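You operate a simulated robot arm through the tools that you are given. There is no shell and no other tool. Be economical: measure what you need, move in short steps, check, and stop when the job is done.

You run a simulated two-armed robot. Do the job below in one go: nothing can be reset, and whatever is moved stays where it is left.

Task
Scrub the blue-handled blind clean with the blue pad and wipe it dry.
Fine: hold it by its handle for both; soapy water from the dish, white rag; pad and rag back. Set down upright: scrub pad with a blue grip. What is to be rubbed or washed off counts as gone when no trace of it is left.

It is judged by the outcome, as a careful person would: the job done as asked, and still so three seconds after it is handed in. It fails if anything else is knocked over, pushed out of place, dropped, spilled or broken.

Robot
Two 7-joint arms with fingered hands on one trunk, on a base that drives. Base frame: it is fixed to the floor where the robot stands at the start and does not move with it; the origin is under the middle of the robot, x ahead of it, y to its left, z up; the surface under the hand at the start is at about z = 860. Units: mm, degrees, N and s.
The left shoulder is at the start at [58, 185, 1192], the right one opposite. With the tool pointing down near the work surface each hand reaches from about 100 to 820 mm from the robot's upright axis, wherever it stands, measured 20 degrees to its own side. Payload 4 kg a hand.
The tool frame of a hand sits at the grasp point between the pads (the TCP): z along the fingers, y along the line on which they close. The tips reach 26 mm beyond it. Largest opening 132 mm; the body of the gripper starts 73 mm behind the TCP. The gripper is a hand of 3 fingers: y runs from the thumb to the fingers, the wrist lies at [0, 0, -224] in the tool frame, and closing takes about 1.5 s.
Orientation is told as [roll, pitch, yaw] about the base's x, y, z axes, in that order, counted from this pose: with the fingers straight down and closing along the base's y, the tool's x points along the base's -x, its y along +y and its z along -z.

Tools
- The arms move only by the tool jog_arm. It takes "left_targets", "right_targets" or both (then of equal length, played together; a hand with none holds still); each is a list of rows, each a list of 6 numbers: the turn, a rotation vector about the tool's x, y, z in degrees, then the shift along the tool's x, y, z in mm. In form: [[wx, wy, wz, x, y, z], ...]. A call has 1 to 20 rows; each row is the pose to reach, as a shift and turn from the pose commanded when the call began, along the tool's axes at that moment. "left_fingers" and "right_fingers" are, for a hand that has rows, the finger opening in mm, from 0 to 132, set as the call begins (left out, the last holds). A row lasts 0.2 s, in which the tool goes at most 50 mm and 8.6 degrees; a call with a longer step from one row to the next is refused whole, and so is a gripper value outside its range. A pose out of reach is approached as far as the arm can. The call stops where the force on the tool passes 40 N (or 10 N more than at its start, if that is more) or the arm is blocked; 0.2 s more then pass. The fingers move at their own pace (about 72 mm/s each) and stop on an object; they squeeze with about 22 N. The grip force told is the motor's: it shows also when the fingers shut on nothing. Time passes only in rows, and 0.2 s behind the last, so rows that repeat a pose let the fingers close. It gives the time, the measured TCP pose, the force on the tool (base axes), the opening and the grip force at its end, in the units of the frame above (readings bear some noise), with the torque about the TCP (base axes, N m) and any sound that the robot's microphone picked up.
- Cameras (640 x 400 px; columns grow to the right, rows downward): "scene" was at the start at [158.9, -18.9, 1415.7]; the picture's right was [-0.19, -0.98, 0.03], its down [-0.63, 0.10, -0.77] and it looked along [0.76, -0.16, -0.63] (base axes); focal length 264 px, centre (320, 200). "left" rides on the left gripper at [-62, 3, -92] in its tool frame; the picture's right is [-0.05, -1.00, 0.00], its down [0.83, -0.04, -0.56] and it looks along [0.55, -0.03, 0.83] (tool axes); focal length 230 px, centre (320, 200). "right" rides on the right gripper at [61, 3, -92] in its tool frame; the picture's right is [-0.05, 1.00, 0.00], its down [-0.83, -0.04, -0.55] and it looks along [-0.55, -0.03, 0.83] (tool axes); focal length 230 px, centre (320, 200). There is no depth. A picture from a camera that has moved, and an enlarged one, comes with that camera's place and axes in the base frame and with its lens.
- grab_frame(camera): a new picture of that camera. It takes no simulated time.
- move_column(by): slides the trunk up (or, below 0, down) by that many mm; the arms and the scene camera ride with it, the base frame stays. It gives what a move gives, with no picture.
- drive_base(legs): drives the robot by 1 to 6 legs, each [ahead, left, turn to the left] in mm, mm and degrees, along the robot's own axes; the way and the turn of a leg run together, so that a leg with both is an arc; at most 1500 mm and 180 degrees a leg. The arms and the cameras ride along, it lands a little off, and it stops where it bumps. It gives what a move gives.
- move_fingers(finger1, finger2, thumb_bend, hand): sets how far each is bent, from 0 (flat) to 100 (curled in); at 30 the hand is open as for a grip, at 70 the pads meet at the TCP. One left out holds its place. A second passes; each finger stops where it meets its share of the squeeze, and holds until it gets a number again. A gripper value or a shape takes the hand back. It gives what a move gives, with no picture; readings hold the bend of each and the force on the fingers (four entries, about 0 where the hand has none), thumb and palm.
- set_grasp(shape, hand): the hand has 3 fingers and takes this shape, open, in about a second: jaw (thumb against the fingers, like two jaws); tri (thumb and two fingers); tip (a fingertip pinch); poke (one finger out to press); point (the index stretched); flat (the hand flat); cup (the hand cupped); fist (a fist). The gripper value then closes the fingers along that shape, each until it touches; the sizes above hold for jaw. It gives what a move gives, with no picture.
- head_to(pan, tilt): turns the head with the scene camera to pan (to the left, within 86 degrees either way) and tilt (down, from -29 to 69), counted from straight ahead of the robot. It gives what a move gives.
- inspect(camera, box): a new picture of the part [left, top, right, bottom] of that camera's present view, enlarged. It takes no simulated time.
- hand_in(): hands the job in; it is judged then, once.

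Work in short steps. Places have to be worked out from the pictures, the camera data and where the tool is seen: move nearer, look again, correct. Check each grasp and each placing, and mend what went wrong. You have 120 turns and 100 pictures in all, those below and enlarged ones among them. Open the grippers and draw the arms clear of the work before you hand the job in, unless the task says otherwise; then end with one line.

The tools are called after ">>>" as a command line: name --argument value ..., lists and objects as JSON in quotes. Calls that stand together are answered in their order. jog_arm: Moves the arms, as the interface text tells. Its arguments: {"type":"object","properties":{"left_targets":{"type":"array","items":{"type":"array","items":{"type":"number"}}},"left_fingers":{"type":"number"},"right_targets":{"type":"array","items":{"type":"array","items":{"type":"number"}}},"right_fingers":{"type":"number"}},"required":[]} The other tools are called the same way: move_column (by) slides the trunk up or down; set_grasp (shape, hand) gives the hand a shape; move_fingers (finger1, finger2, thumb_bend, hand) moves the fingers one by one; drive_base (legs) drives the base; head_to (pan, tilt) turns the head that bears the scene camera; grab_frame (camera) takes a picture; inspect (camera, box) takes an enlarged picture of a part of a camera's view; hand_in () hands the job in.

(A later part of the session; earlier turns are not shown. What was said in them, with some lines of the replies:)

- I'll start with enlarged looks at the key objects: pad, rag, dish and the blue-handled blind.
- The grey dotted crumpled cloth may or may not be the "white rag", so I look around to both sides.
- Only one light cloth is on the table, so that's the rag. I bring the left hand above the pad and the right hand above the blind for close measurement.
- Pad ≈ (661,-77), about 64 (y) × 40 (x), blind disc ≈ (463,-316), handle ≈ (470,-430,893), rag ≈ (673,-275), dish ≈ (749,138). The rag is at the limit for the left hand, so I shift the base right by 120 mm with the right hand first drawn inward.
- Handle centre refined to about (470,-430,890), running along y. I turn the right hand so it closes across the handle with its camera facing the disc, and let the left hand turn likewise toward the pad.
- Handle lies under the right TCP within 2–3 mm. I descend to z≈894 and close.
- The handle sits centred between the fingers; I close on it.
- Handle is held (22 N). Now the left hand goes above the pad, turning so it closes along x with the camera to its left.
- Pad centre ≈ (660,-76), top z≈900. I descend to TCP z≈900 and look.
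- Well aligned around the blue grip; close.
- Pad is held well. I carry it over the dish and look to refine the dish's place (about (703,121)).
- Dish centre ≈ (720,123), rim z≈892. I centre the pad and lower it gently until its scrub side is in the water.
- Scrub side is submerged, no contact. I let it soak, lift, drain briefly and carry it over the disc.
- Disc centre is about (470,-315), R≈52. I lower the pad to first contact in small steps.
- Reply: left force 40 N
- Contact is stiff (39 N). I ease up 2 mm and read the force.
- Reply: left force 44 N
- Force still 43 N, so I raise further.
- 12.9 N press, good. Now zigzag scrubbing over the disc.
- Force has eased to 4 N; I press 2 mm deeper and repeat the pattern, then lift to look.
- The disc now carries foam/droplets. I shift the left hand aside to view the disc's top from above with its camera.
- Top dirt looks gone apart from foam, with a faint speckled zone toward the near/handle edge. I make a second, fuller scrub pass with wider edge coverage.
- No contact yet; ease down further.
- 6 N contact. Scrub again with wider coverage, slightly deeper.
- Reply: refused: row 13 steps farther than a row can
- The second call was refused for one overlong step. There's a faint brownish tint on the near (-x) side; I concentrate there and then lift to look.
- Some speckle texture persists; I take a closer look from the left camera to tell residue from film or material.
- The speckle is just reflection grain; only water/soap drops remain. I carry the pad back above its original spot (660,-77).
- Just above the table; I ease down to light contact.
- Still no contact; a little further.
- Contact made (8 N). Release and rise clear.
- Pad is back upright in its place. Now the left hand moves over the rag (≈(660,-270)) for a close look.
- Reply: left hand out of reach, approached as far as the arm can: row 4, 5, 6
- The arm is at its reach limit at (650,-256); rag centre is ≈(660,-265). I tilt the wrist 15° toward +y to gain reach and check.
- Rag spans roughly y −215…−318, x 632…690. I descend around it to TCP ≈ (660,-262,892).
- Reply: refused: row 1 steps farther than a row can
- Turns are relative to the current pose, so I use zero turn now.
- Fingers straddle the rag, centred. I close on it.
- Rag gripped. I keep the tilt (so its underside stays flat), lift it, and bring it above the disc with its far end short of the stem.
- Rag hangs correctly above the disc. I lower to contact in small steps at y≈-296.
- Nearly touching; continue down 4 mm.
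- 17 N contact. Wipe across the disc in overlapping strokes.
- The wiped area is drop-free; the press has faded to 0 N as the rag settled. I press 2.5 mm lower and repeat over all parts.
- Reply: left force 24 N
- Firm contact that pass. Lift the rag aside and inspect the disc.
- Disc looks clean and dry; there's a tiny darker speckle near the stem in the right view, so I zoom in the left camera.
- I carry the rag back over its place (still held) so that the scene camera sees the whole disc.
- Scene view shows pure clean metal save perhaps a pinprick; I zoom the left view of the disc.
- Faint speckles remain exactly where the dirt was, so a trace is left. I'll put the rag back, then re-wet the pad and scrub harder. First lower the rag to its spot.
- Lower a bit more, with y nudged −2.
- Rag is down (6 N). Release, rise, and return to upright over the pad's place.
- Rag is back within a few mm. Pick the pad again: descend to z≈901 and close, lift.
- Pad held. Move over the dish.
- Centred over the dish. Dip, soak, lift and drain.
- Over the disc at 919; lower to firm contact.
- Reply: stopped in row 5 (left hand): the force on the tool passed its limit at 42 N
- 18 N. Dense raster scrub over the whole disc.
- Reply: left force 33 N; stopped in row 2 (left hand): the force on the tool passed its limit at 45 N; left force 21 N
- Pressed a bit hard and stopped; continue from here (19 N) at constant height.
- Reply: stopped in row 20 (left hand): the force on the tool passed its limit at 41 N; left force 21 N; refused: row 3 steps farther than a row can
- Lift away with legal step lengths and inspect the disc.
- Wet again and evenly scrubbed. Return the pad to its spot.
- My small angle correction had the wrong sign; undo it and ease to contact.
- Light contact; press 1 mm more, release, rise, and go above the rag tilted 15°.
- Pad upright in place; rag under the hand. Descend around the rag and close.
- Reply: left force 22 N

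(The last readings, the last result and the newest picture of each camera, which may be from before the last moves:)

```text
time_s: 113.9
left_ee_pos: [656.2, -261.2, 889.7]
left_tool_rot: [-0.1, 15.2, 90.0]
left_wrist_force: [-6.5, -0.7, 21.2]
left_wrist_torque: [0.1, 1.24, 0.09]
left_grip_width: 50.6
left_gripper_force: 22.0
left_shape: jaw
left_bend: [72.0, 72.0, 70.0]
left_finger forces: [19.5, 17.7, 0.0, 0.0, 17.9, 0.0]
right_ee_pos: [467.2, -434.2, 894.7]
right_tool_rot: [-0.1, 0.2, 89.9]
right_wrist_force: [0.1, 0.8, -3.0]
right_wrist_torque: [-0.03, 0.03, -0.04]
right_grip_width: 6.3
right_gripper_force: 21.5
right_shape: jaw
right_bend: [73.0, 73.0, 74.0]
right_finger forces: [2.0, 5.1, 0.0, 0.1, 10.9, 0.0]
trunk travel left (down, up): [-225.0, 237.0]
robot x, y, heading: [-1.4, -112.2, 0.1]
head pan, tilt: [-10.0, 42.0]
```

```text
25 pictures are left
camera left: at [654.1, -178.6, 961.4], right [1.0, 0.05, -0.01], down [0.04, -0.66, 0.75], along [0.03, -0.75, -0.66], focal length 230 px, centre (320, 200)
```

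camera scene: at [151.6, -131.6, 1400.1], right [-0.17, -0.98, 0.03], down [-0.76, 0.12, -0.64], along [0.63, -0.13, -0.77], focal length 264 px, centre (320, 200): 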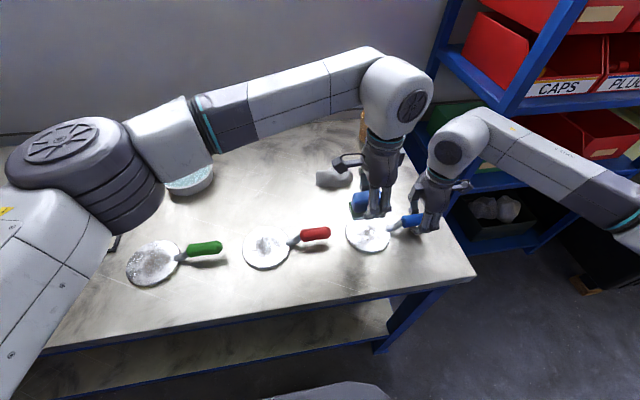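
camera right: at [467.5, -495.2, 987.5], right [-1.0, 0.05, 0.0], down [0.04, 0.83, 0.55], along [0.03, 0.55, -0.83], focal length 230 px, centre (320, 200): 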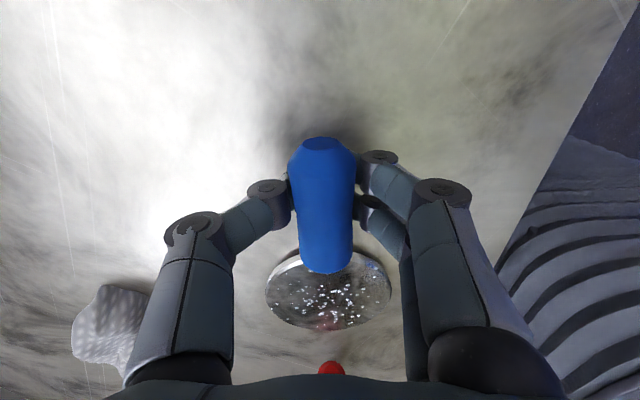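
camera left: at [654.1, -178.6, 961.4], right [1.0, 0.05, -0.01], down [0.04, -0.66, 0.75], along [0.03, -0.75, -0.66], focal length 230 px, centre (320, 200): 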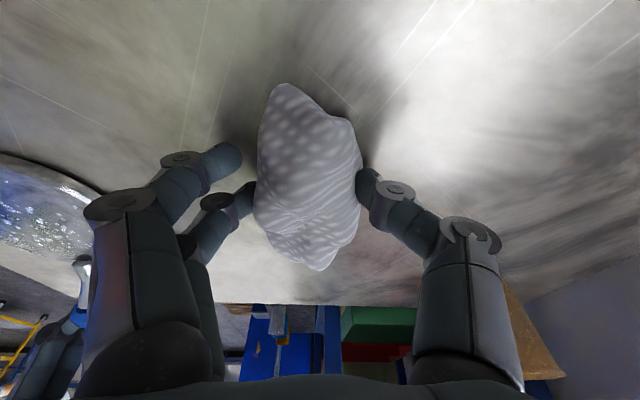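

The near fingertip dug into the table and isn't on the rag. Reopen, raise 4 mm, and close again.

>>> jog_arm --left_targets '[[0, 0, 0, 0, 0, 0], [0, 0, 0, 0, 0, 0], [0, 0, 0, 0, 0, 0], [0, 0, 0, 1, 0, -4], [0, 0, 0, 1, 0, -4], [0, 0, 0, 1, 0, -4]]' --left_fingers 110

>>> jog_arm --left_targets '[[0, 0, 0, 0, 0, 0], [0, 0, 0, 0, 0, 0], [0, 0, 0, 0, 0, 0], [0, 0, 0, 0, 0, 0], [0, 0, 0, 0, 0, 0], [0, 0, 0, 0, 0, 0], [0, 0, 0, 0, 0, 0], [0, 0, 0, 0, 0, 0]]' --left_fingers 0

>>> grab_frame --camera "left"

```text
time_s: 115.3
left_ee_pos: [658.1, -260.6, 888.8]
left_tool_rot: [0.0, 15.0, 90.0]
left_wrist_force: [3.7, -0.4, 12.1]
left_wrist_torque: [0.1, 0.64, -0.03]
left_grip_width: 107.4
left_gripper_force: 0.0
left_shape: jaw
left_bend: [63.0, 56.0, 52.0]
left_finger forces: [11.8, 0.0, 0.0, 0.0, 0.0, 0.1]
right_ee_pos: [470.4, -434.6, 891.9]
right_tool_rot: [0.0, 0.3, 89.9]
right_wrist_force: [-0.4, -0.6, -2.8]
right_wrist_torque: [0.02, 0.0, -0.04]
right_grip_width: 6.4
right_gripper_force: 22.0
right_shape: jaw
right_bend: [73.0, 73.0, 74.0]
right_finger forces: [2.1, 1.0, 0.0, 0.1, 10.6, 0.1]
trunk travel left (down, up): [-225.0, 237.0]
robot x, y, heading: [-0.7, -116.2, -0.2]
head pan, tilt: [-10.0, 42.0]
```

```text
time_s: 117.1
left_ee_pos: [659.4, -260.4, 890.1]
left_tool_rot: [0.0, 15.1, 90.0]
left_wrist_force: [-1.5, -0.3, 1.3]
left_wrist_torque: [-0.06, 0.11, 0.01]
left_grip_width: 42.8
left_gripper_force: 22.2
left_shape: jaw
left_bend: [74.0, 71.0, 70.0]
left_finger forces: [3.9, 17.9, 0.0, 0.1, 20.5, 0.0]
right_ee_pos: [470.3, -434.1, 893.0]
right_tool_rot: [0.1, 0.2, 89.9]
right_wrist_force: [1.0, -0.9, -3.9]
right_wrist_torque: [-0.02, 0.0, 0.0]
right_grip_width: 6.2
right_gripper_force: 22.0
right_shape: jaw
right_bend: [73.0, 73.0, 74.0]
right_finger forces: [2.1, 1.0, 0.1, 0.1, 10.6, 0.0]
trunk travel left (down, up): [-225.0, 237.0]
robot x, y, heading: [0.3, -114.1, -0.2]
head pan, tilt: [-10.0, 42.0]
```

```text
24 pictures are left
camera left: at [656.3, -177.8, 962.3], right [1.0, 0.05, -0.01], down [0.04, -0.66, 0.75], along [0.03, -0.75, -0.66], focal length 230 px, centre (320, 200)
```

left: 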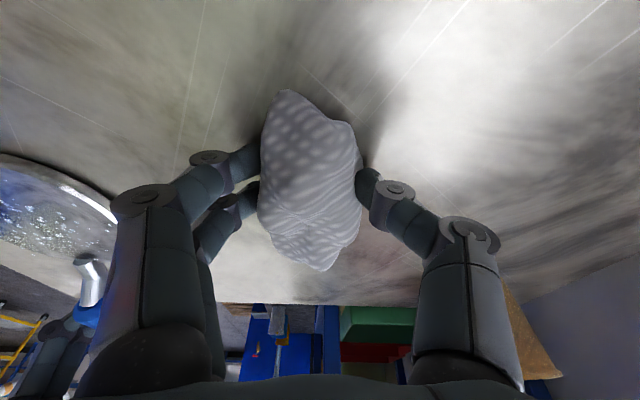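

Rag gripped again. The right-hand finger forces have dwindled, so I check its hold on the handle.

>>> grab_frame --camera "right"

>>> inspect --camera "scene" --box '[340, 160, 480, 248]'

```text
23 pictures are left
camera right: at [467.2, -496.7, 985.8], right [-1.0, 0.05, 0.0], down [0.05, 0.83, 0.55], along [0.03, 0.55, -0.83], focal length 230 px, centre (320, 200)
```

right: 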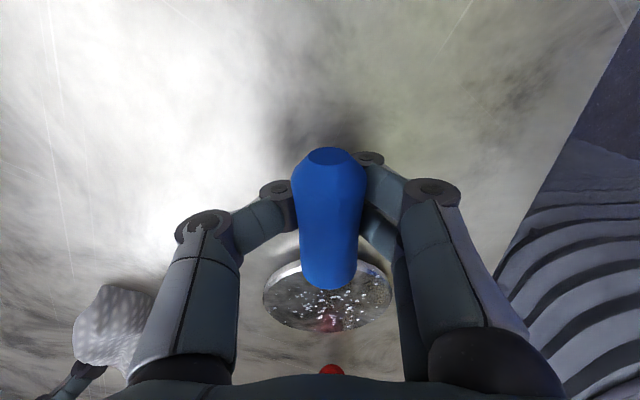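

```text
4.55 times, centred on (410, 204) of scene
camera zoom: at [150.2, -132.0, 1400.2], right [-0.17, -0.98, 0.02], down [-0.76, 0.12, -0.64], along [0.63, -0.13, -0.77], focal length 1201 px, centre (-89, 182)
```

zoom: 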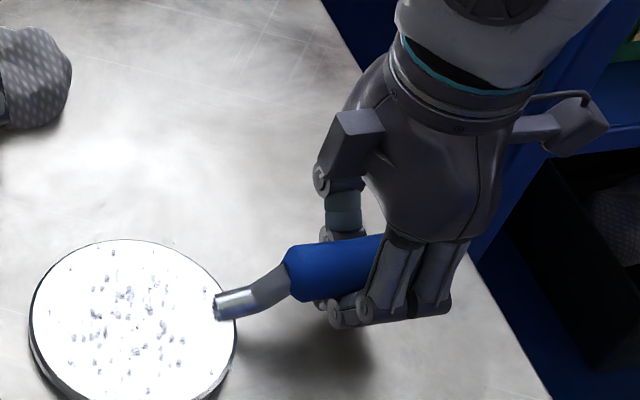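

The handle has crept up in the fingers, slightly tilting the disc. I reopen the right hand to let it settle flat and regrip.

>>> jog_arm --right_targets '[[0, 0, 0, 0, 0, 0], [0, 0, 0, 0, 0, 0], [0, 0, 0, 0, 0, 0], [0, 0, 0, 0, 0, 1], [0, 0, 0, 0, 0, 1]]' --right_fingers 70

>>> grab_frame --camera "right"

>>> jog_arm --right_targets '[[0, 0, 0, 0, 0, 0], [0, 0, 0, 0, 0, 0], [0, 0, 0, 0, 0, 0], [0, 0, 0, 0, 0, 0], [0, 0, 0, 0, 0, 0], [0, 0, 0, 0, 0, 0], [0, 0, 0, 0, 0, 0]]' --right_fingers 0

>>> grab_frame --camera "right"

```text
time_s: 118.3
left_ee_pos: [657.7, -260.7, 889.0]
left_tool_rot: [0.0, 15.1, 90.0]
left_wrist_force: [-1.0, -0.2, 1.0]
left_wrist_torque: [0.0, 0.02, 0.0]
left_grip_width: 42.9
left_gripper_force: 21.9
left_shape: jaw
left_bend: [74.0, 71.0, 70.0]
left_finger forces: [3.8, 17.3, 0.0, 0.0, 20.8, 0.0]
right_ee_pos: [471.0, -434.4, 892.3]
right_tool_rot: [-0.1, 0.3, 89.8]
right_wrist_force: [-1.3, -0.1, 0.5]
right_wrist_torque: [-0.02, 0.01, -0.01]
right_grip_width: 69.4
right_gripper_force: 0.0
right_shape: jaw
right_bend: [72.0, 72.0, 70.0]
right_finger forces: [0.0, 0.1, 0.0, 0.0, 0.0, 0.0]
trunk travel left (down, up): [-225.0, 237.0]
robot x, y, heading: [-0.3, -113.8, 0.3]
head pan, tilt: [-10.0, 42.0]
```

```text
21 pictures are left
camera right: at [467.8, -496.6, 985.1], right [-1.0, 0.05, 0.0], down [0.05, 0.83, 0.55], along [0.03, 0.55, -0.83], focal length 230 px, centre (320, 200)
```

right: 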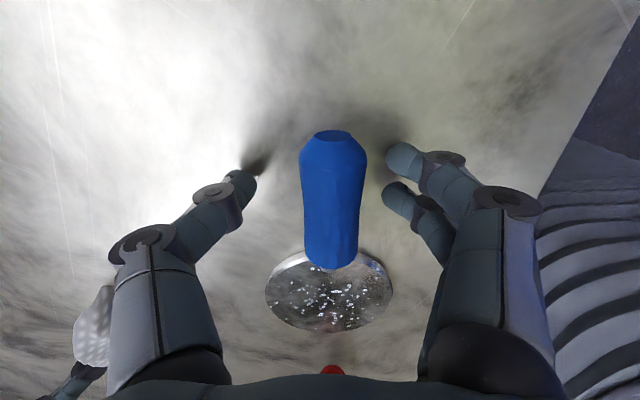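

```text
time_s: 119.9
left_ee_pos: [659.1, -260.8, 889.5]
left_tool_rot: [0.0, 15.1, 90.0]
left_wrist_force: [0.0, 0.3, 2.2]
left_wrist_torque: [-0.01, 0.04, -0.03]
left_grip_width: 43.2
left_gripper_force: 22.4
left_shape: jaw
left_bend: [74.0, 71.0, 70.0]
left_finger forces: [3.9, 17.3, 0.0, 0.0, 20.7, 0.0]
right_ee_pos: [470.7, -434.5, 892.6]
right_tool_rot: [0.2, 0.1, 90.0]
right_wrist_force: [0.1, -0.2, -0.4]
right_wrist_torque: [-0.03, 0.1, -0.02]
right_grip_width: 7.8
right_gripper_force: 22.3
right_shape: jaw
right_bend: [72.0, 72.0, 73.0]
right_finger forces: [7.0, 7.4, 0.0, 0.1, 17.1, 0.0]
trunk travel left (down, up): [-225.0, 237.0]
robot x, y, heading: [-1.0, -114.3, 0.0]
head pan, tilt: [-10.0, 42.0]
```

```text
20 pictures are left
camera right: at [467.9, -496.5, 985.0], right [-1.0, 0.05, 0.0], down [0.05, 0.83, 0.55], along [0.03, 0.55, -0.83], focal length 230 px, centre (320, 200)
```

right: 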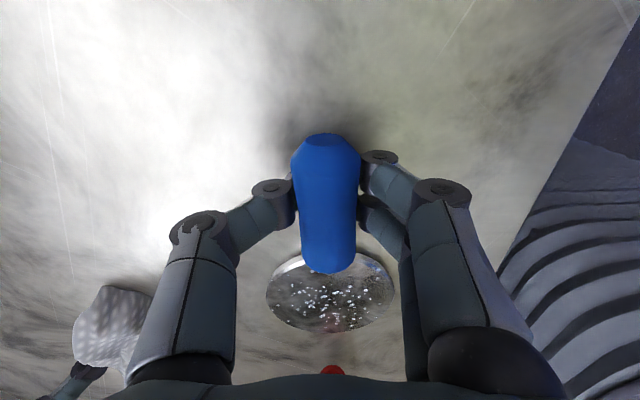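

Regripped evenly (7/7/17 N). Lift the rag, carry to the disc and lower near contact.

>>> jog_arm --left_targets '[[0, 0, 0, 9, 0, -35], [0, 0, 0, 18, 0, -70], [0, 0, 0, 28.5, 0, -106], [0, 0, 0, 37, 40, -104], [0, 0, 0, 46, 80, -102], [0, 0, 0, 54, 120, -99], [0, 0, 0, 60, 155, -98], [0, 0, 0, 64, 181, -96.7], [0, 0, 0, 55, 181, -62], [0, 0, 0, 46, 181, -28], [0, 0, 0, 40.5, 181, -8.3], [0, 0, 0, 40, 181, -5.5], [0, 0, 0, 39.6, 181, -3.5], [0, 0, 0, 39.3, 181, -2.5]]'

```text
time_s: 122.9
left_ee_pos: [478.6, -296.3, 901.3]
left_tool_rot: [0.0, 15.1, 89.9]
left_wrist_force: [-0.8, 0.4, -0.2]
left_wrist_torque: [-0.01, 0.04, -0.01]
left_grip_width: 42.8
left_gripper_force: 21.7
left_shape: jaw
left_bend: [74.0, 71.0, 70.0]
left_finger forces: [3.7, 16.8, 0.1, 0.0, 20.3, 0.1]
right_ee_pos: [470.3, -434.8, 891.0]
right_tool_rot: [0.0, 0.3, 89.9]
right_wrist_force: [1.1, 0.2, 0.5]
right_wrist_torque: [-0.02, 0.1, -0.02]
right_grip_width: 7.6
right_gripper_force: 22.4
right_shape: jaw
right_bend: [72.0, 72.0, 74.0]
right_finger forces: [6.9, 7.4, 0.0, 0.0, 16.9, 0.1]
trunk travel left (down, up): [-225.0, 237.0]
robot x, y, heading: [0.2, -115.8, -0.1]
head pan, tilt: [-10.0, 42.0]
```

Down in small steps to contact.

>>> jog_arm --left_targets '[[0, 0, 0, -0.3, 0, 1], [0, 0, 0, -0.6, 0, 2], [0, 0, 0, -0.8, 0, 3], [0, 0, 0, -0.8, 0, 3]]'

```text
time_s: 123.9
left_ee_pos: [478.5, -297.6, 901.0]
left_tool_rot: [0.0, 15.2, 90.0]
left_wrist_force: [1.8, 1.5, 8.1]
left_wrist_torque: [-0.08, 0.24, -0.01]
left_grip_width: 42.9
left_gripper_force: 21.3
left_shape: jaw
left_bend: [74.0, 71.0, 70.0]
left_finger forces: [5.4, 17.3, 0.0, 0.1, 22.1, 0.0]
right_ee_pos: [471.0, -434.4, 891.4]
right_tool_rot: [0.0, 0.1, 90.0]
right_wrist_force: [-0.2, -1.9, -0.7]
right_wrist_torque: [-0.03, 0.07, -0.05]
right_grip_width: 7.8
right_gripper_force: 22.3
right_shape: jaw
right_bend: [72.0, 72.0, 73.0]
right_finger forces: [7.5, 7.9, 0.1, 0.0, 17.4, 0.0]
trunk travel left (down, up): [-225.0, 237.0]
robot x, y, heading: [0.4, -116.3, -0.2]
head pan, tilt: [-10.0, 42.0]
```

8 N; wipe with an extra millimetre of press.

>>> jog_arm --left_targets '[[0, 0, 0, -0.3, 18, 1], [0, 0, 0, -0.3, 38, 1], [0, 0, 0, -0.3, 18, 1], [0, 0, 0, -0.3, 0, 1], [0, 0, 0, -0.3, -18, 1], [0, 0, 0, -0.3, -38, 1], [0, 0, 0, 7.4, -36, 3.1], [0, 0, 0, 7.4, -18, 3.1], [0, 0, 0, 7.4, 0, 3.1], [0, 0, 0, 7.4, 18, 3.1], [0, 0, 0, 7.4, 36, 3.1], [0, 0, 0, -6, 36, -0.6], [0, 0, 0, -15, 24, -3], [0, 0, 0, -15, 6, -3], [0, 0, 0, -15, -12, -3], [0, 0, 0, -15, -28, -3], [0, 0, 0, -0.4, -38, 1.5], [0, 0, 0, -0.4, -18, 1.5], [0, 0, 0, -0.4, 0, 1.5], [0, 0, 0, -0.4, 18, 1.5]]'

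>>> jog_arm --left_targets '[[0, 0, 0, -0.3, -18, 1.2], [0, 0, 0, 7, -18, 3.2], [0, 0, 0, 7, 0, 3.2], [0, 0, 0, 7, 18, 3.2], [0, 0, 0, -0.3, 18, 1.2], [0, 0, 0, -12, 10, -2], [0, 0, 0, -16, -10, -2.8], [0, 0, 0, -16, -28, -2.8], [0, 0, 0, -8, -46, -0.8], [0, 0, 0, -0.4, -56, 1.5], [0, 0, 0, 7, -54, 3.5], [0, 0, 0, 7, -36, 3.5], [0, 0, 0, -0.4, -36, 1.5], [0, 0, 0, -0.4, -18, 1.5]]'

```text
time_s: 128.1
left_ee_pos: [460.7, -296.9, 899.7]
left_tool_rot: [-0.2, 15.3, 90.1]
left_wrist_force: [6.7, -0.1, 17.1]
left_wrist_torque: [-0.09, -0.11, 0.01]
left_grip_width: 42.8
left_gripper_force: 21.6
left_shape: jaw
left_bend: [75.0, 72.0, 70.0]
left_finger forces: [8.7, 16.1, 0.0, 0.1, 27.2, 0.0]
right_ee_pos: [470.7, -433.5, 891.4]
right_tool_rot: [0.1, 0.1, 89.9]
right_wrist_force: [-0.8, 0.0, -6.7]
right_wrist_torque: [-0.01, 0.07, -0.01]
right_grip_width: 7.1
right_gripper_force: 22.2
right_shape: jaw
right_bend: [72.0, 72.0, 74.0]
right_finger forces: [7.6, 8.7, 0.0, 0.0, 16.6, 0.0]
trunk travel left (down, up): [-225.0, 237.0]
robot x, y, heading: [-0.7, -116.8, -0.1]
head pan, tilt: [-10.0, 42.0]
```

```text
time_s: 131.1
left_ee_pos: [480.6, -297.9, 898.5]
left_tool_rot: [-0.2, 15.2, 90.0]
left_wrist_force: [10.9, 0.1, 28.2]
left_wrist_torque: [-0.01, -0.12, -0.06]
left_grip_width: 43.2
left_gripper_force: 21.8
left_shape: jaw
left_bend: [77.0, 72.0, 70.0]
left_finger forces: [18.0, 15.4, 0.0, 0.0, 30.3, 0.1]
right_ee_pos: [470.5, -433.4, 893.1]
right_tool_rot: [0.0, 0.0, 90.1]
right_wrist_force: [-1.3, 1.0, -9.2]
right_wrist_torque: [-0.03, 0.08, -0.09]
right_grip_width: 6.9
right_gripper_force: 21.7
right_shape: jaw
right_bend: [72.0, 72.0, 74.0]
right_finger forces: [7.9, 8.9, 0.1, 0.0, 16.8, 0.0]
trunk travel left (down, up): [-225.0, 237.0]
robot x, y, heading: [-0.3, -115.7, 0.0]
head pan, tilt: [-10.0, 42.0]
```

Firm contact throughout. Lift and carry the rag back over its spot, then inspect the disc with the same views as before.

>>> jog_arm --left_targets '[[0, 0, 0, 9, 0, -34], [0, 0, 0, 18, 0, -68], [0, 0, 0, 26.4, 0, -98.5], [0, 0, 0, 20, -38, -101], [0, 0, 0, 13, -76, -103], [0, 0, 0, 6, -114, -105], [0, 0, 0, -2, -152, -107], [0, 0, 0, -9.3, -184, -108], [0, 0, 0, -9.3, -184, -108]]'

>>> inspect --camera "scene" --box '[350, 215, 390, 240]'

>>> inspect --camera "left" --box '[50, 55, 200, 185]'

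>>> inspect --camera "right" --box '[250, 230, 410, 330]'

```text
time_s: 133.1
left_ee_pos: [660.8, -259.0, 998.4]
left_tool_rot: [-0.1, 15.2, 89.8]
left_wrist_force: [0.1, 0.6, -0.5]
left_wrist_torque: [0.0, 0.02, -0.01]
left_grip_width: 41.3
left_gripper_force: 21.7
left_shape: jaw
left_bend: [74.0, 71.0, 70.0]
left_finger forces: [3.5, 17.1, 0.0, 0.1, 20.7, 0.0]
right_ee_pos: [469.7, -434.2, 891.9]
right_tool_rot: [0.1, 0.1, 89.9]
right_wrist_force: [0.5, -0.6, -2.7]
right_wrist_torque: [0.03, 0.03, -0.04]
right_grip_width: 7.4
right_gripper_force: 22.2
right_shape: jaw
right_bend: [72.0, 72.0, 74.0]
right_finger forces: [6.7, 6.6, 0.1, 0.0, 15.3, 0.1]
trunk travel left (down, up): [-225.0, 237.0]
robot x, y, heading: [3.5, -114.9, 0.2]
head pan, tilt: [-10.0, 42.0]
```

```text
16.00 times, centred on (370, 228) of scene
camera zoom: at [150.5, -131.8, 1400.2], right [-0.17, -0.98, 0.03], down [-0.76, 0.12, -0.64], along [0.63, -0.13, -0.77], focal length 4226 px, centre (-480, -240)
```

zoom: 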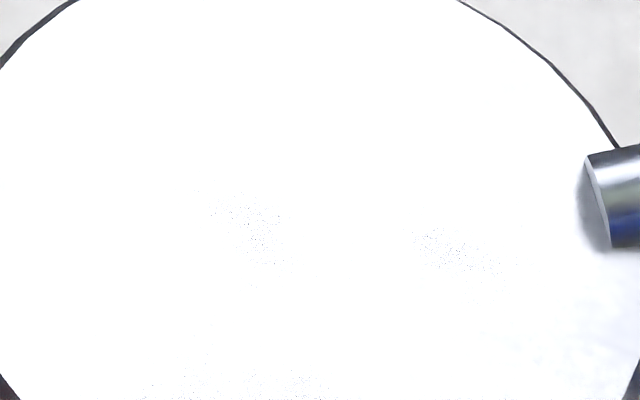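

```text
3.08 times, centred on (125, 120) of left
camera zoom: at [658.5, -175.6, 1070.6], right [1.0, 0.05, -0.01], down [0.04, -0.66, 0.75], along [0.03, -0.75, -0.66], focal length 708 px, centre (920, 446)
```

zoom: 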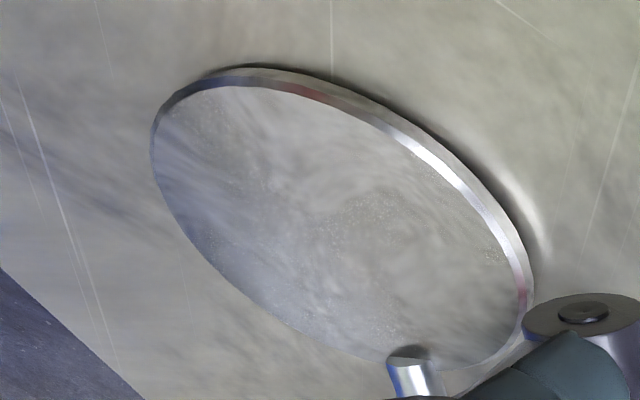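

```text
4.00 times, centred on (330, 280) of right
camera zoom: at [468.0, -496.6, 985.0], right [-1.0, 0.05, 0.0], down [0.05, 0.83, 0.55], along [0.03, 0.55, -0.83], focal length 920 px, centre (280, -120)
```

zoom: 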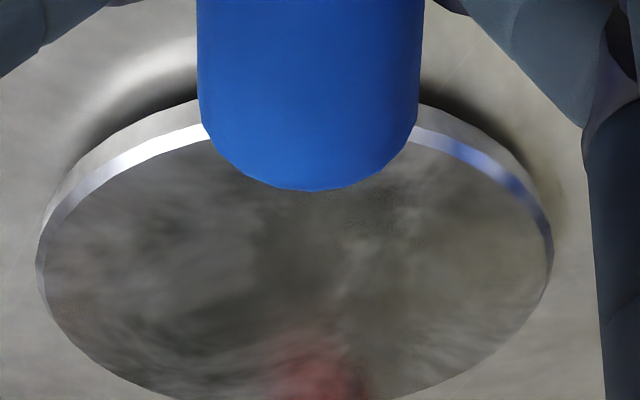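

The faint grain is unchanged by hard scrubbing and moves with the view, so it's the metal's reflection, not dirt; no drops remain. Now lower the rag at its spot, shifted +6 mm in x for its offset in the grip.

>>> jog_arm --left_targets '[[0, 0, 0, -9, -3, 34], [0, 0, 0, -18, -6, 68], [0, 0, 0, -24, -6, 90], [0, 0, 0, -26.5, -6, 99], [0, 0, 0, -27.2, -6, 101.5], [0, 0, 0, -27.7, -6, 103.4], [0, 0, 0, -27.7, -6, 103.4]]'

>>> grab_frame --camera "left"

```text
time_s: 134.7
left_ee_pos: [667.2, -260.6, 890.9]
left_tool_rot: [0.0, 15.0, 90.0]
left_wrist_force: [0.0, -0.4, 0.2]
left_wrist_torque: [0.01, -0.01, -0.01]
left_grip_width: 41.2
left_gripper_force: 21.9
left_shape: jaw
left_bend: [74.0, 71.0, 70.0]
left_finger forces: [3.5, 17.0, 0.1, 0.1, 20.6, 0.0]
right_ee_pos: [472.2, -434.6, 892.4]
right_tool_rot: [0.1, 0.3, 89.9]
right_wrist_force: [0.5, 0.3, -3.2]
right_wrist_torque: [0.04, 0.04, -0.03]
right_grip_width: 7.5
right_gripper_force: 21.9
right_shape: jaw
right_bend: [72.0, 72.0, 74.0]
right_finger forces: [6.8, 6.5, 0.1, 0.0, 15.2, 0.0]
trunk travel left (down, up): [-225.0, 237.0]
robot x, y, heading: [1.0, -116.7, 0.1]
head pan, tilt: [-10.0, 42.0]
```

```text
16 pictures are left
camera left: at [664.7, -177.0, 963.3], right [1.0, 0.05, -0.01], down [0.04, -0.66, 0.75], along [0.03, -0.75, -0.66], focal length 230 px, centre (320, 200)
```

left: 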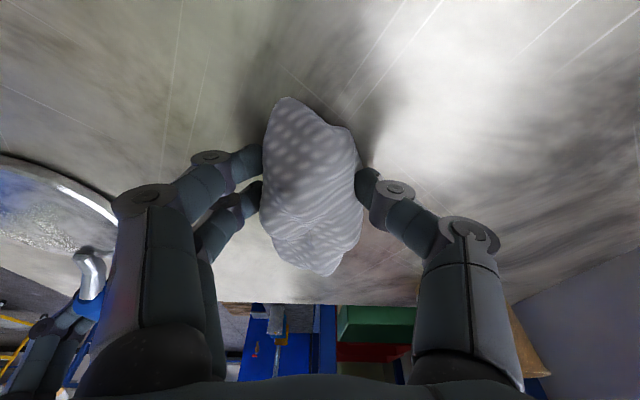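

Position good; last couple of mm, then release and rise.

>>> jog_arm --left_targets '[[0, 0, 0, -0.3, 0, 1], [0, 0, 0, -0.5, 0, 2], [0, 0, 0, -0.5, 0, 2]]'

```text
time_s: 135.5
left_ee_pos: [668.1, -260.0, 889.6]
left_tool_rot: [0.0, 15.1, 90.1]
left_wrist_force: [-0.3, 0.5, 4.2]
left_wrist_torque: [0.11, 0.13, -0.05]
left_grip_width: 41.3
left_gripper_force: 22.4
left_shape: jaw
left_bend: [75.0, 71.0, 70.0]
left_finger forces: [8.2, 16.8, 0.1, 0.0, 20.9, 0.0]
right_ee_pos: [470.4, -434.6, 892.1]
right_tool_rot: [0.0, 0.2, 89.9]
right_wrist_force: [0.9, -1.5, -3.3]
right_wrist_torque: [0.01, 0.07, -0.06]
right_grip_width: 7.4
right_gripper_force: 22.0
right_shape: jaw
right_bend: [72.0, 72.0, 74.0]
right_finger forces: [6.7, 6.6, 0.1, 0.1, 15.2, 0.0]
trunk travel left (down, up): [-225.0, 237.0]
robot x, y, heading: [-1.3, -113.4, 0.3]
head pan, tilt: [-10.0, 42.0]
```

Contact. Release the rag, and also open the right hand; both rise clear.

>>> jog_arm --left_targets '[[0, 0, 0, 0, 0, -1], [0, 0, 0, 0, 0, -1], [0, 0, 0, 0, 0, -1], [0, 0, 0, 0, 0, -1], [0, 0, 0, 0, 0, -1], [0, 0, 0, 0, 0, -1], [0, 0, 0, 0, 0, -30], [0, 0, 0, 0, 0, -70], [0, 0, 0, 0, 0, -110], [0, 0, 0, -30, 20, -130]]' --left_fingers 110 --right_targets '[[0, 0, 0, 0, 0, 0], [0, 0, 0, 0, 0, 0], [0, 0, 0, 0, 0, 0], [0, 0, 0, 0, 0, 0], [0, 0, 0, 0, 0, 0], [0, 0, 0, 0, 0, 0], [0, 0, 0, 0, 0, -20], [0, 0, 0, 0, 0, -50], [0, 0, 0, 0, 0, -85], [0, 0, 0, 0, 0, -120]]' --right_fingers 80

>>> grab_frame --camera "scene"

>>> grab_frame --camera "right"

```text
time_s: 137.7
left_ee_pos: [645.8, -199.2, 1008.4]
left_tool_rot: [-0.1, 15.3, 89.9]
left_wrist_force: [0.4, 0.5, -0.8]
left_wrist_torque: [-0.04, -0.02, 0.04]
left_grip_width: 110.0
left_gripper_force: 0.1
left_shape: jaw
left_bend: [56.0, 56.0, 52.0]
left_finger forces: [0.1, 0.0, 0.0, 0.0, 0.0, 0.1]
right_ee_pos: [468.8, -430.5, 1012.4]
right_tool_rot: [0.1, 0.3, 89.9]
right_wrist_force: [0.4, 0.4, -0.8]
right_wrist_torque: [-0.03, -0.05, -0.01]
right_grip_width: 79.5
right_gripper_force: 0.0
right_shape: jaw
right_bend: [71.0, 71.0, 71.0]
right_finger forces: [0.0, 0.1, 0.0, 0.1, 0.0, 0.0]
trunk travel left (down, up): [-225.0, 237.0]
robot x, y, heading: [-3.2, -117.1, -0.1]
head pan, tilt: [-10.0, 42.0]
```

```text
15 pictures are left
camera scene: at [149.9, -128.2, 1400.4], right [-0.17, -0.98, 0.03], down [-0.76, 0.11, -0.64], along [0.63, -0.13, -0.77], focal length 264 px, centre (320, 200)
```

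scene: 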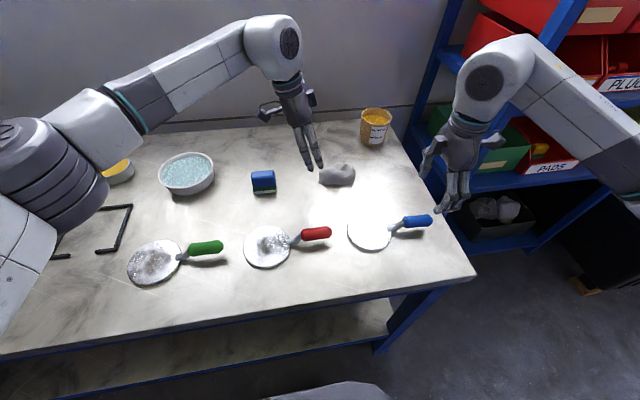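

```text
14 pictures are left
camera right: at [466.7, -493.2, 1106.2], right [-1.0, 0.05, 0.0], down [0.05, 0.83, 0.55], along [0.03, 0.55, -0.83], focal length 230 px, centre (320, 200)
```

right: 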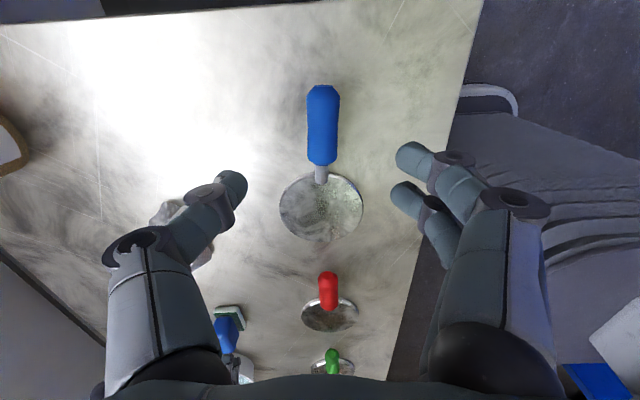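

From above there is a hint of greenish texture on the disc; zoom.

>>> inspect --camera "right" --box '[265, 160, 377, 250]'

>>> inspect --camera "scene" --box '[335, 205, 405, 250]'

```text
4.44 times, centred on (321, 205) of right
camera zoom: at [466.7, -493.2, 1106.2], right [-1.0, 0.05, 0.0], down [0.05, 0.83, 0.55], along [0.03, 0.55, -0.83], focal length 1022 px, centre (316, 178)
```

zoom: 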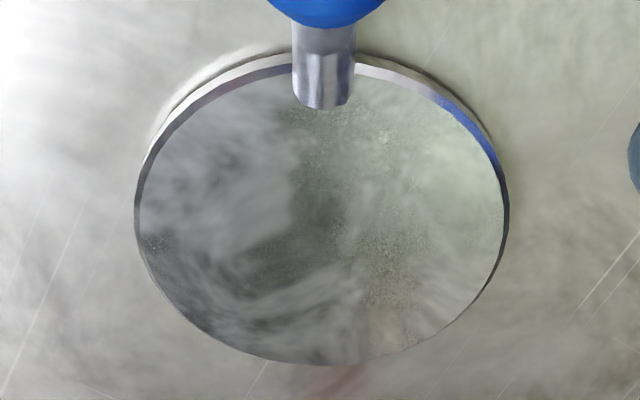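

```text
8.89 times, centred on (370, 228) of scene
camera zoom: at [149.9, -128.2, 1400.4], right [-0.17, -0.98, 0.03], down [-0.76, 0.11, -0.64], along [0.63, -0.13, -0.77], focal length 2348 px, centre (-124, -44)
```

zoom: 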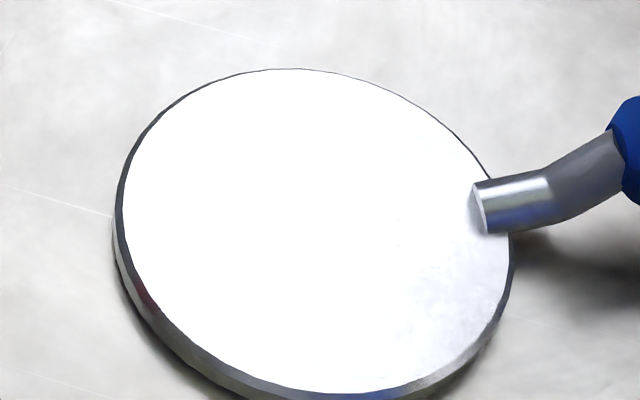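

I compare this grain with the undirtied rim of the red blind, using the left camera moved back to see both.

>>> jog_arm --left_targets '[[0, -8, 0, -30, 25, -15], [0, -15, 0, -60, 50, -30], [0, -15, 0, -90, 80, -40], [0, -15, 0, -110, 100, -50], [0, -15, 0, -110, 100, -50]]'

>>> grab_frame --camera "left"

```text
time_s: 138.9
left_ee_pos: [550.3, -79.9, 1025.6]
left_tool_rot: [0.0, 0.1, 90.0]
left_wrist_force: [-0.6, 0.2, 0.5]
left_wrist_torque: [0.05, 0.0, 0.0]
left_grip_width: 109.9
left_gripper_force: 0.1
left_shape: jaw
left_bend: [56.0, 56.0, 52.0]
left_finger forces: [0.0, 0.0, 0.0, 0.1, 0.0, 0.0]
right_ee_pos: [470.7, -434.5, 1011.5]
right_tool_rot: [0.1, 0.1, 89.9]
right_wrist_force: [-0.5, 0.8, 0.9]
right_wrist_torque: [-0.01, 0.0, -0.01]
right_grip_width: 79.6
right_gripper_force: 0.1
right_shape: jaw
right_bend: [71.0, 71.0, 71.0]
right_finger forces: [0.1, 0.0, 0.1, 0.0, 0.0, 0.0]
trunk travel left (down, up): [-225.0, 237.0]
robot x, y, heading: [-0.1, -115.7, 0.2]
head pan, tilt: [-10.0, 42.0]
```

```text
11 pictures are left
camera left: at [547.7, -18.8, 1117.3], right [1.0, 0.05, 0.0], down [0.04, -0.83, 0.56], along [0.03, -0.56, -0.83], focal length 230 px, centre (320, 200)
```

left: 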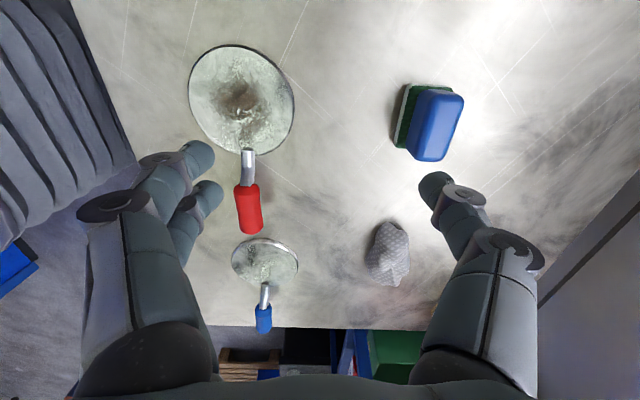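

>>> inspect --camera "left" --box '[180, 35, 305, 165]'

>>> inspect --camera "left" --box '[220, 230, 310, 300]'

```text
3.08 times, centred on (242, 100) of left
camera zoom: at [547.7, -18.8, 1117.3], right [1.0, 0.05, 0.0], down [0.04, -0.83, 0.56], along [0.03, -0.56, -0.83], focal length 708 px, centre (558, 508)
```

zoom: 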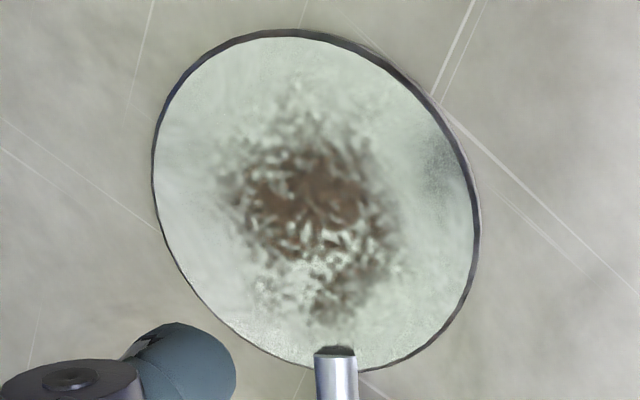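

```text
5.71 times, centred on (265, 265) of left
camera zoom: at [547.7, -18.8, 1117.3], right [1.0, 0.05, 0.0], down [0.04, -0.83, 0.56], along [0.03, -0.56, -0.83], focal length 1315 px, centre (634, -171)
```

zoom: 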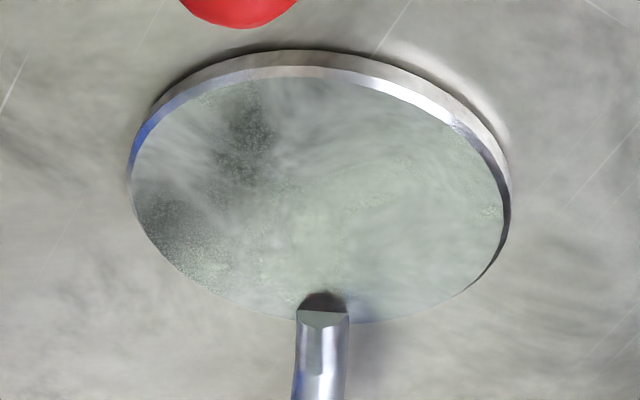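

The red blind shows the same greenish metal grain outside its brown dirt, so the blue disc's grain is just material: no brown left, no drops. One last check of pad and rag placement.

>>> inspect --camera "scene" --box '[220, 140, 380, 240]'

```text
4.00 times, centred on (300, 190) of scene
camera zoom: at [150.7, -132.7, 1400.2], right [-0.17, -0.98, 0.02], down [-0.76, 0.12, -0.64], along [0.63, -0.13, -0.77], focal length 1056 px, centre (400, 240)
```

zoom: 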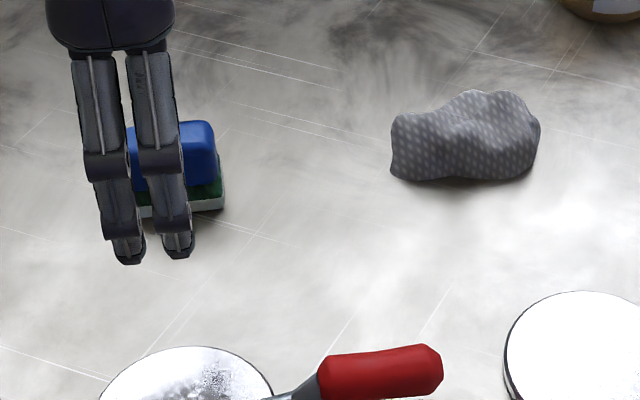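

Everything is in place: pad upright, rag back, blind clean and dry on the table, hands open. I draw both arms up clear and hand in.

>>> jog_arm --left_targets '[[0, 0, 0, -20, 20, -30], [0, 0, 0, -50, 40, -60], [0, 0, 0, -80, 60, -90]]' --right_targets '[[0, 0, 0, 0, 0, -25], [0, 0, 0, 0, 0, -50], [0, 0, 0, 0, 0, -70]]'

>>> hand_in

```text
time_s: 139.7
left_ee_pos: [489.1, 3.8, 1116.3]
left_tool_rot: [-0.1, 0.1, 89.9]
left_wrist_force: [-0.5, -0.5, -0.5]
left_wrist_torque: [-0.03, 0.0, 0.02]
left_grip_width: 109.9
left_gripper_force: 0.0
left_shape: jaw
left_bend: [56.0, 56.0, 52.0]
left_finger forces: [0.1, 0.0, 0.1, 0.1, 0.0, 0.1]
right_ee_pos: [471.2, -433.5, 1081.1]
right_tool_rot: [0.0, 0.2, 89.9]
right_wrist_force: [0.1, -0.3, 0.8]
right_wrist_torque: [-0.05, -0.04, -0.01]
right_grip_width: 79.4
right_gripper_force: 0.0
right_shape: jaw
right_bend: [71.0, 71.0, 71.0]
right_finger forces: [0.1, 0.1, 0.1, 0.1, 0.0, 0.0]
trunk travel left (down, up): [-225.0, 237.0]
robot x, y, heading: [-0.8, -113.2, -0.0]
head pan, tilt: [-10.0, 42.0]
```

```text
The job is handed in.
```

I scrubbed the top face of the blue-handled blind twice with soapy water from the dish and wiped it dry with the white rag, holding it by its handle throughout, and no dirt or drops show there; I did not check its underside. The blue pad is back upright in its place, the rag is back within about 10 mm of where it was, and I handed the job in.
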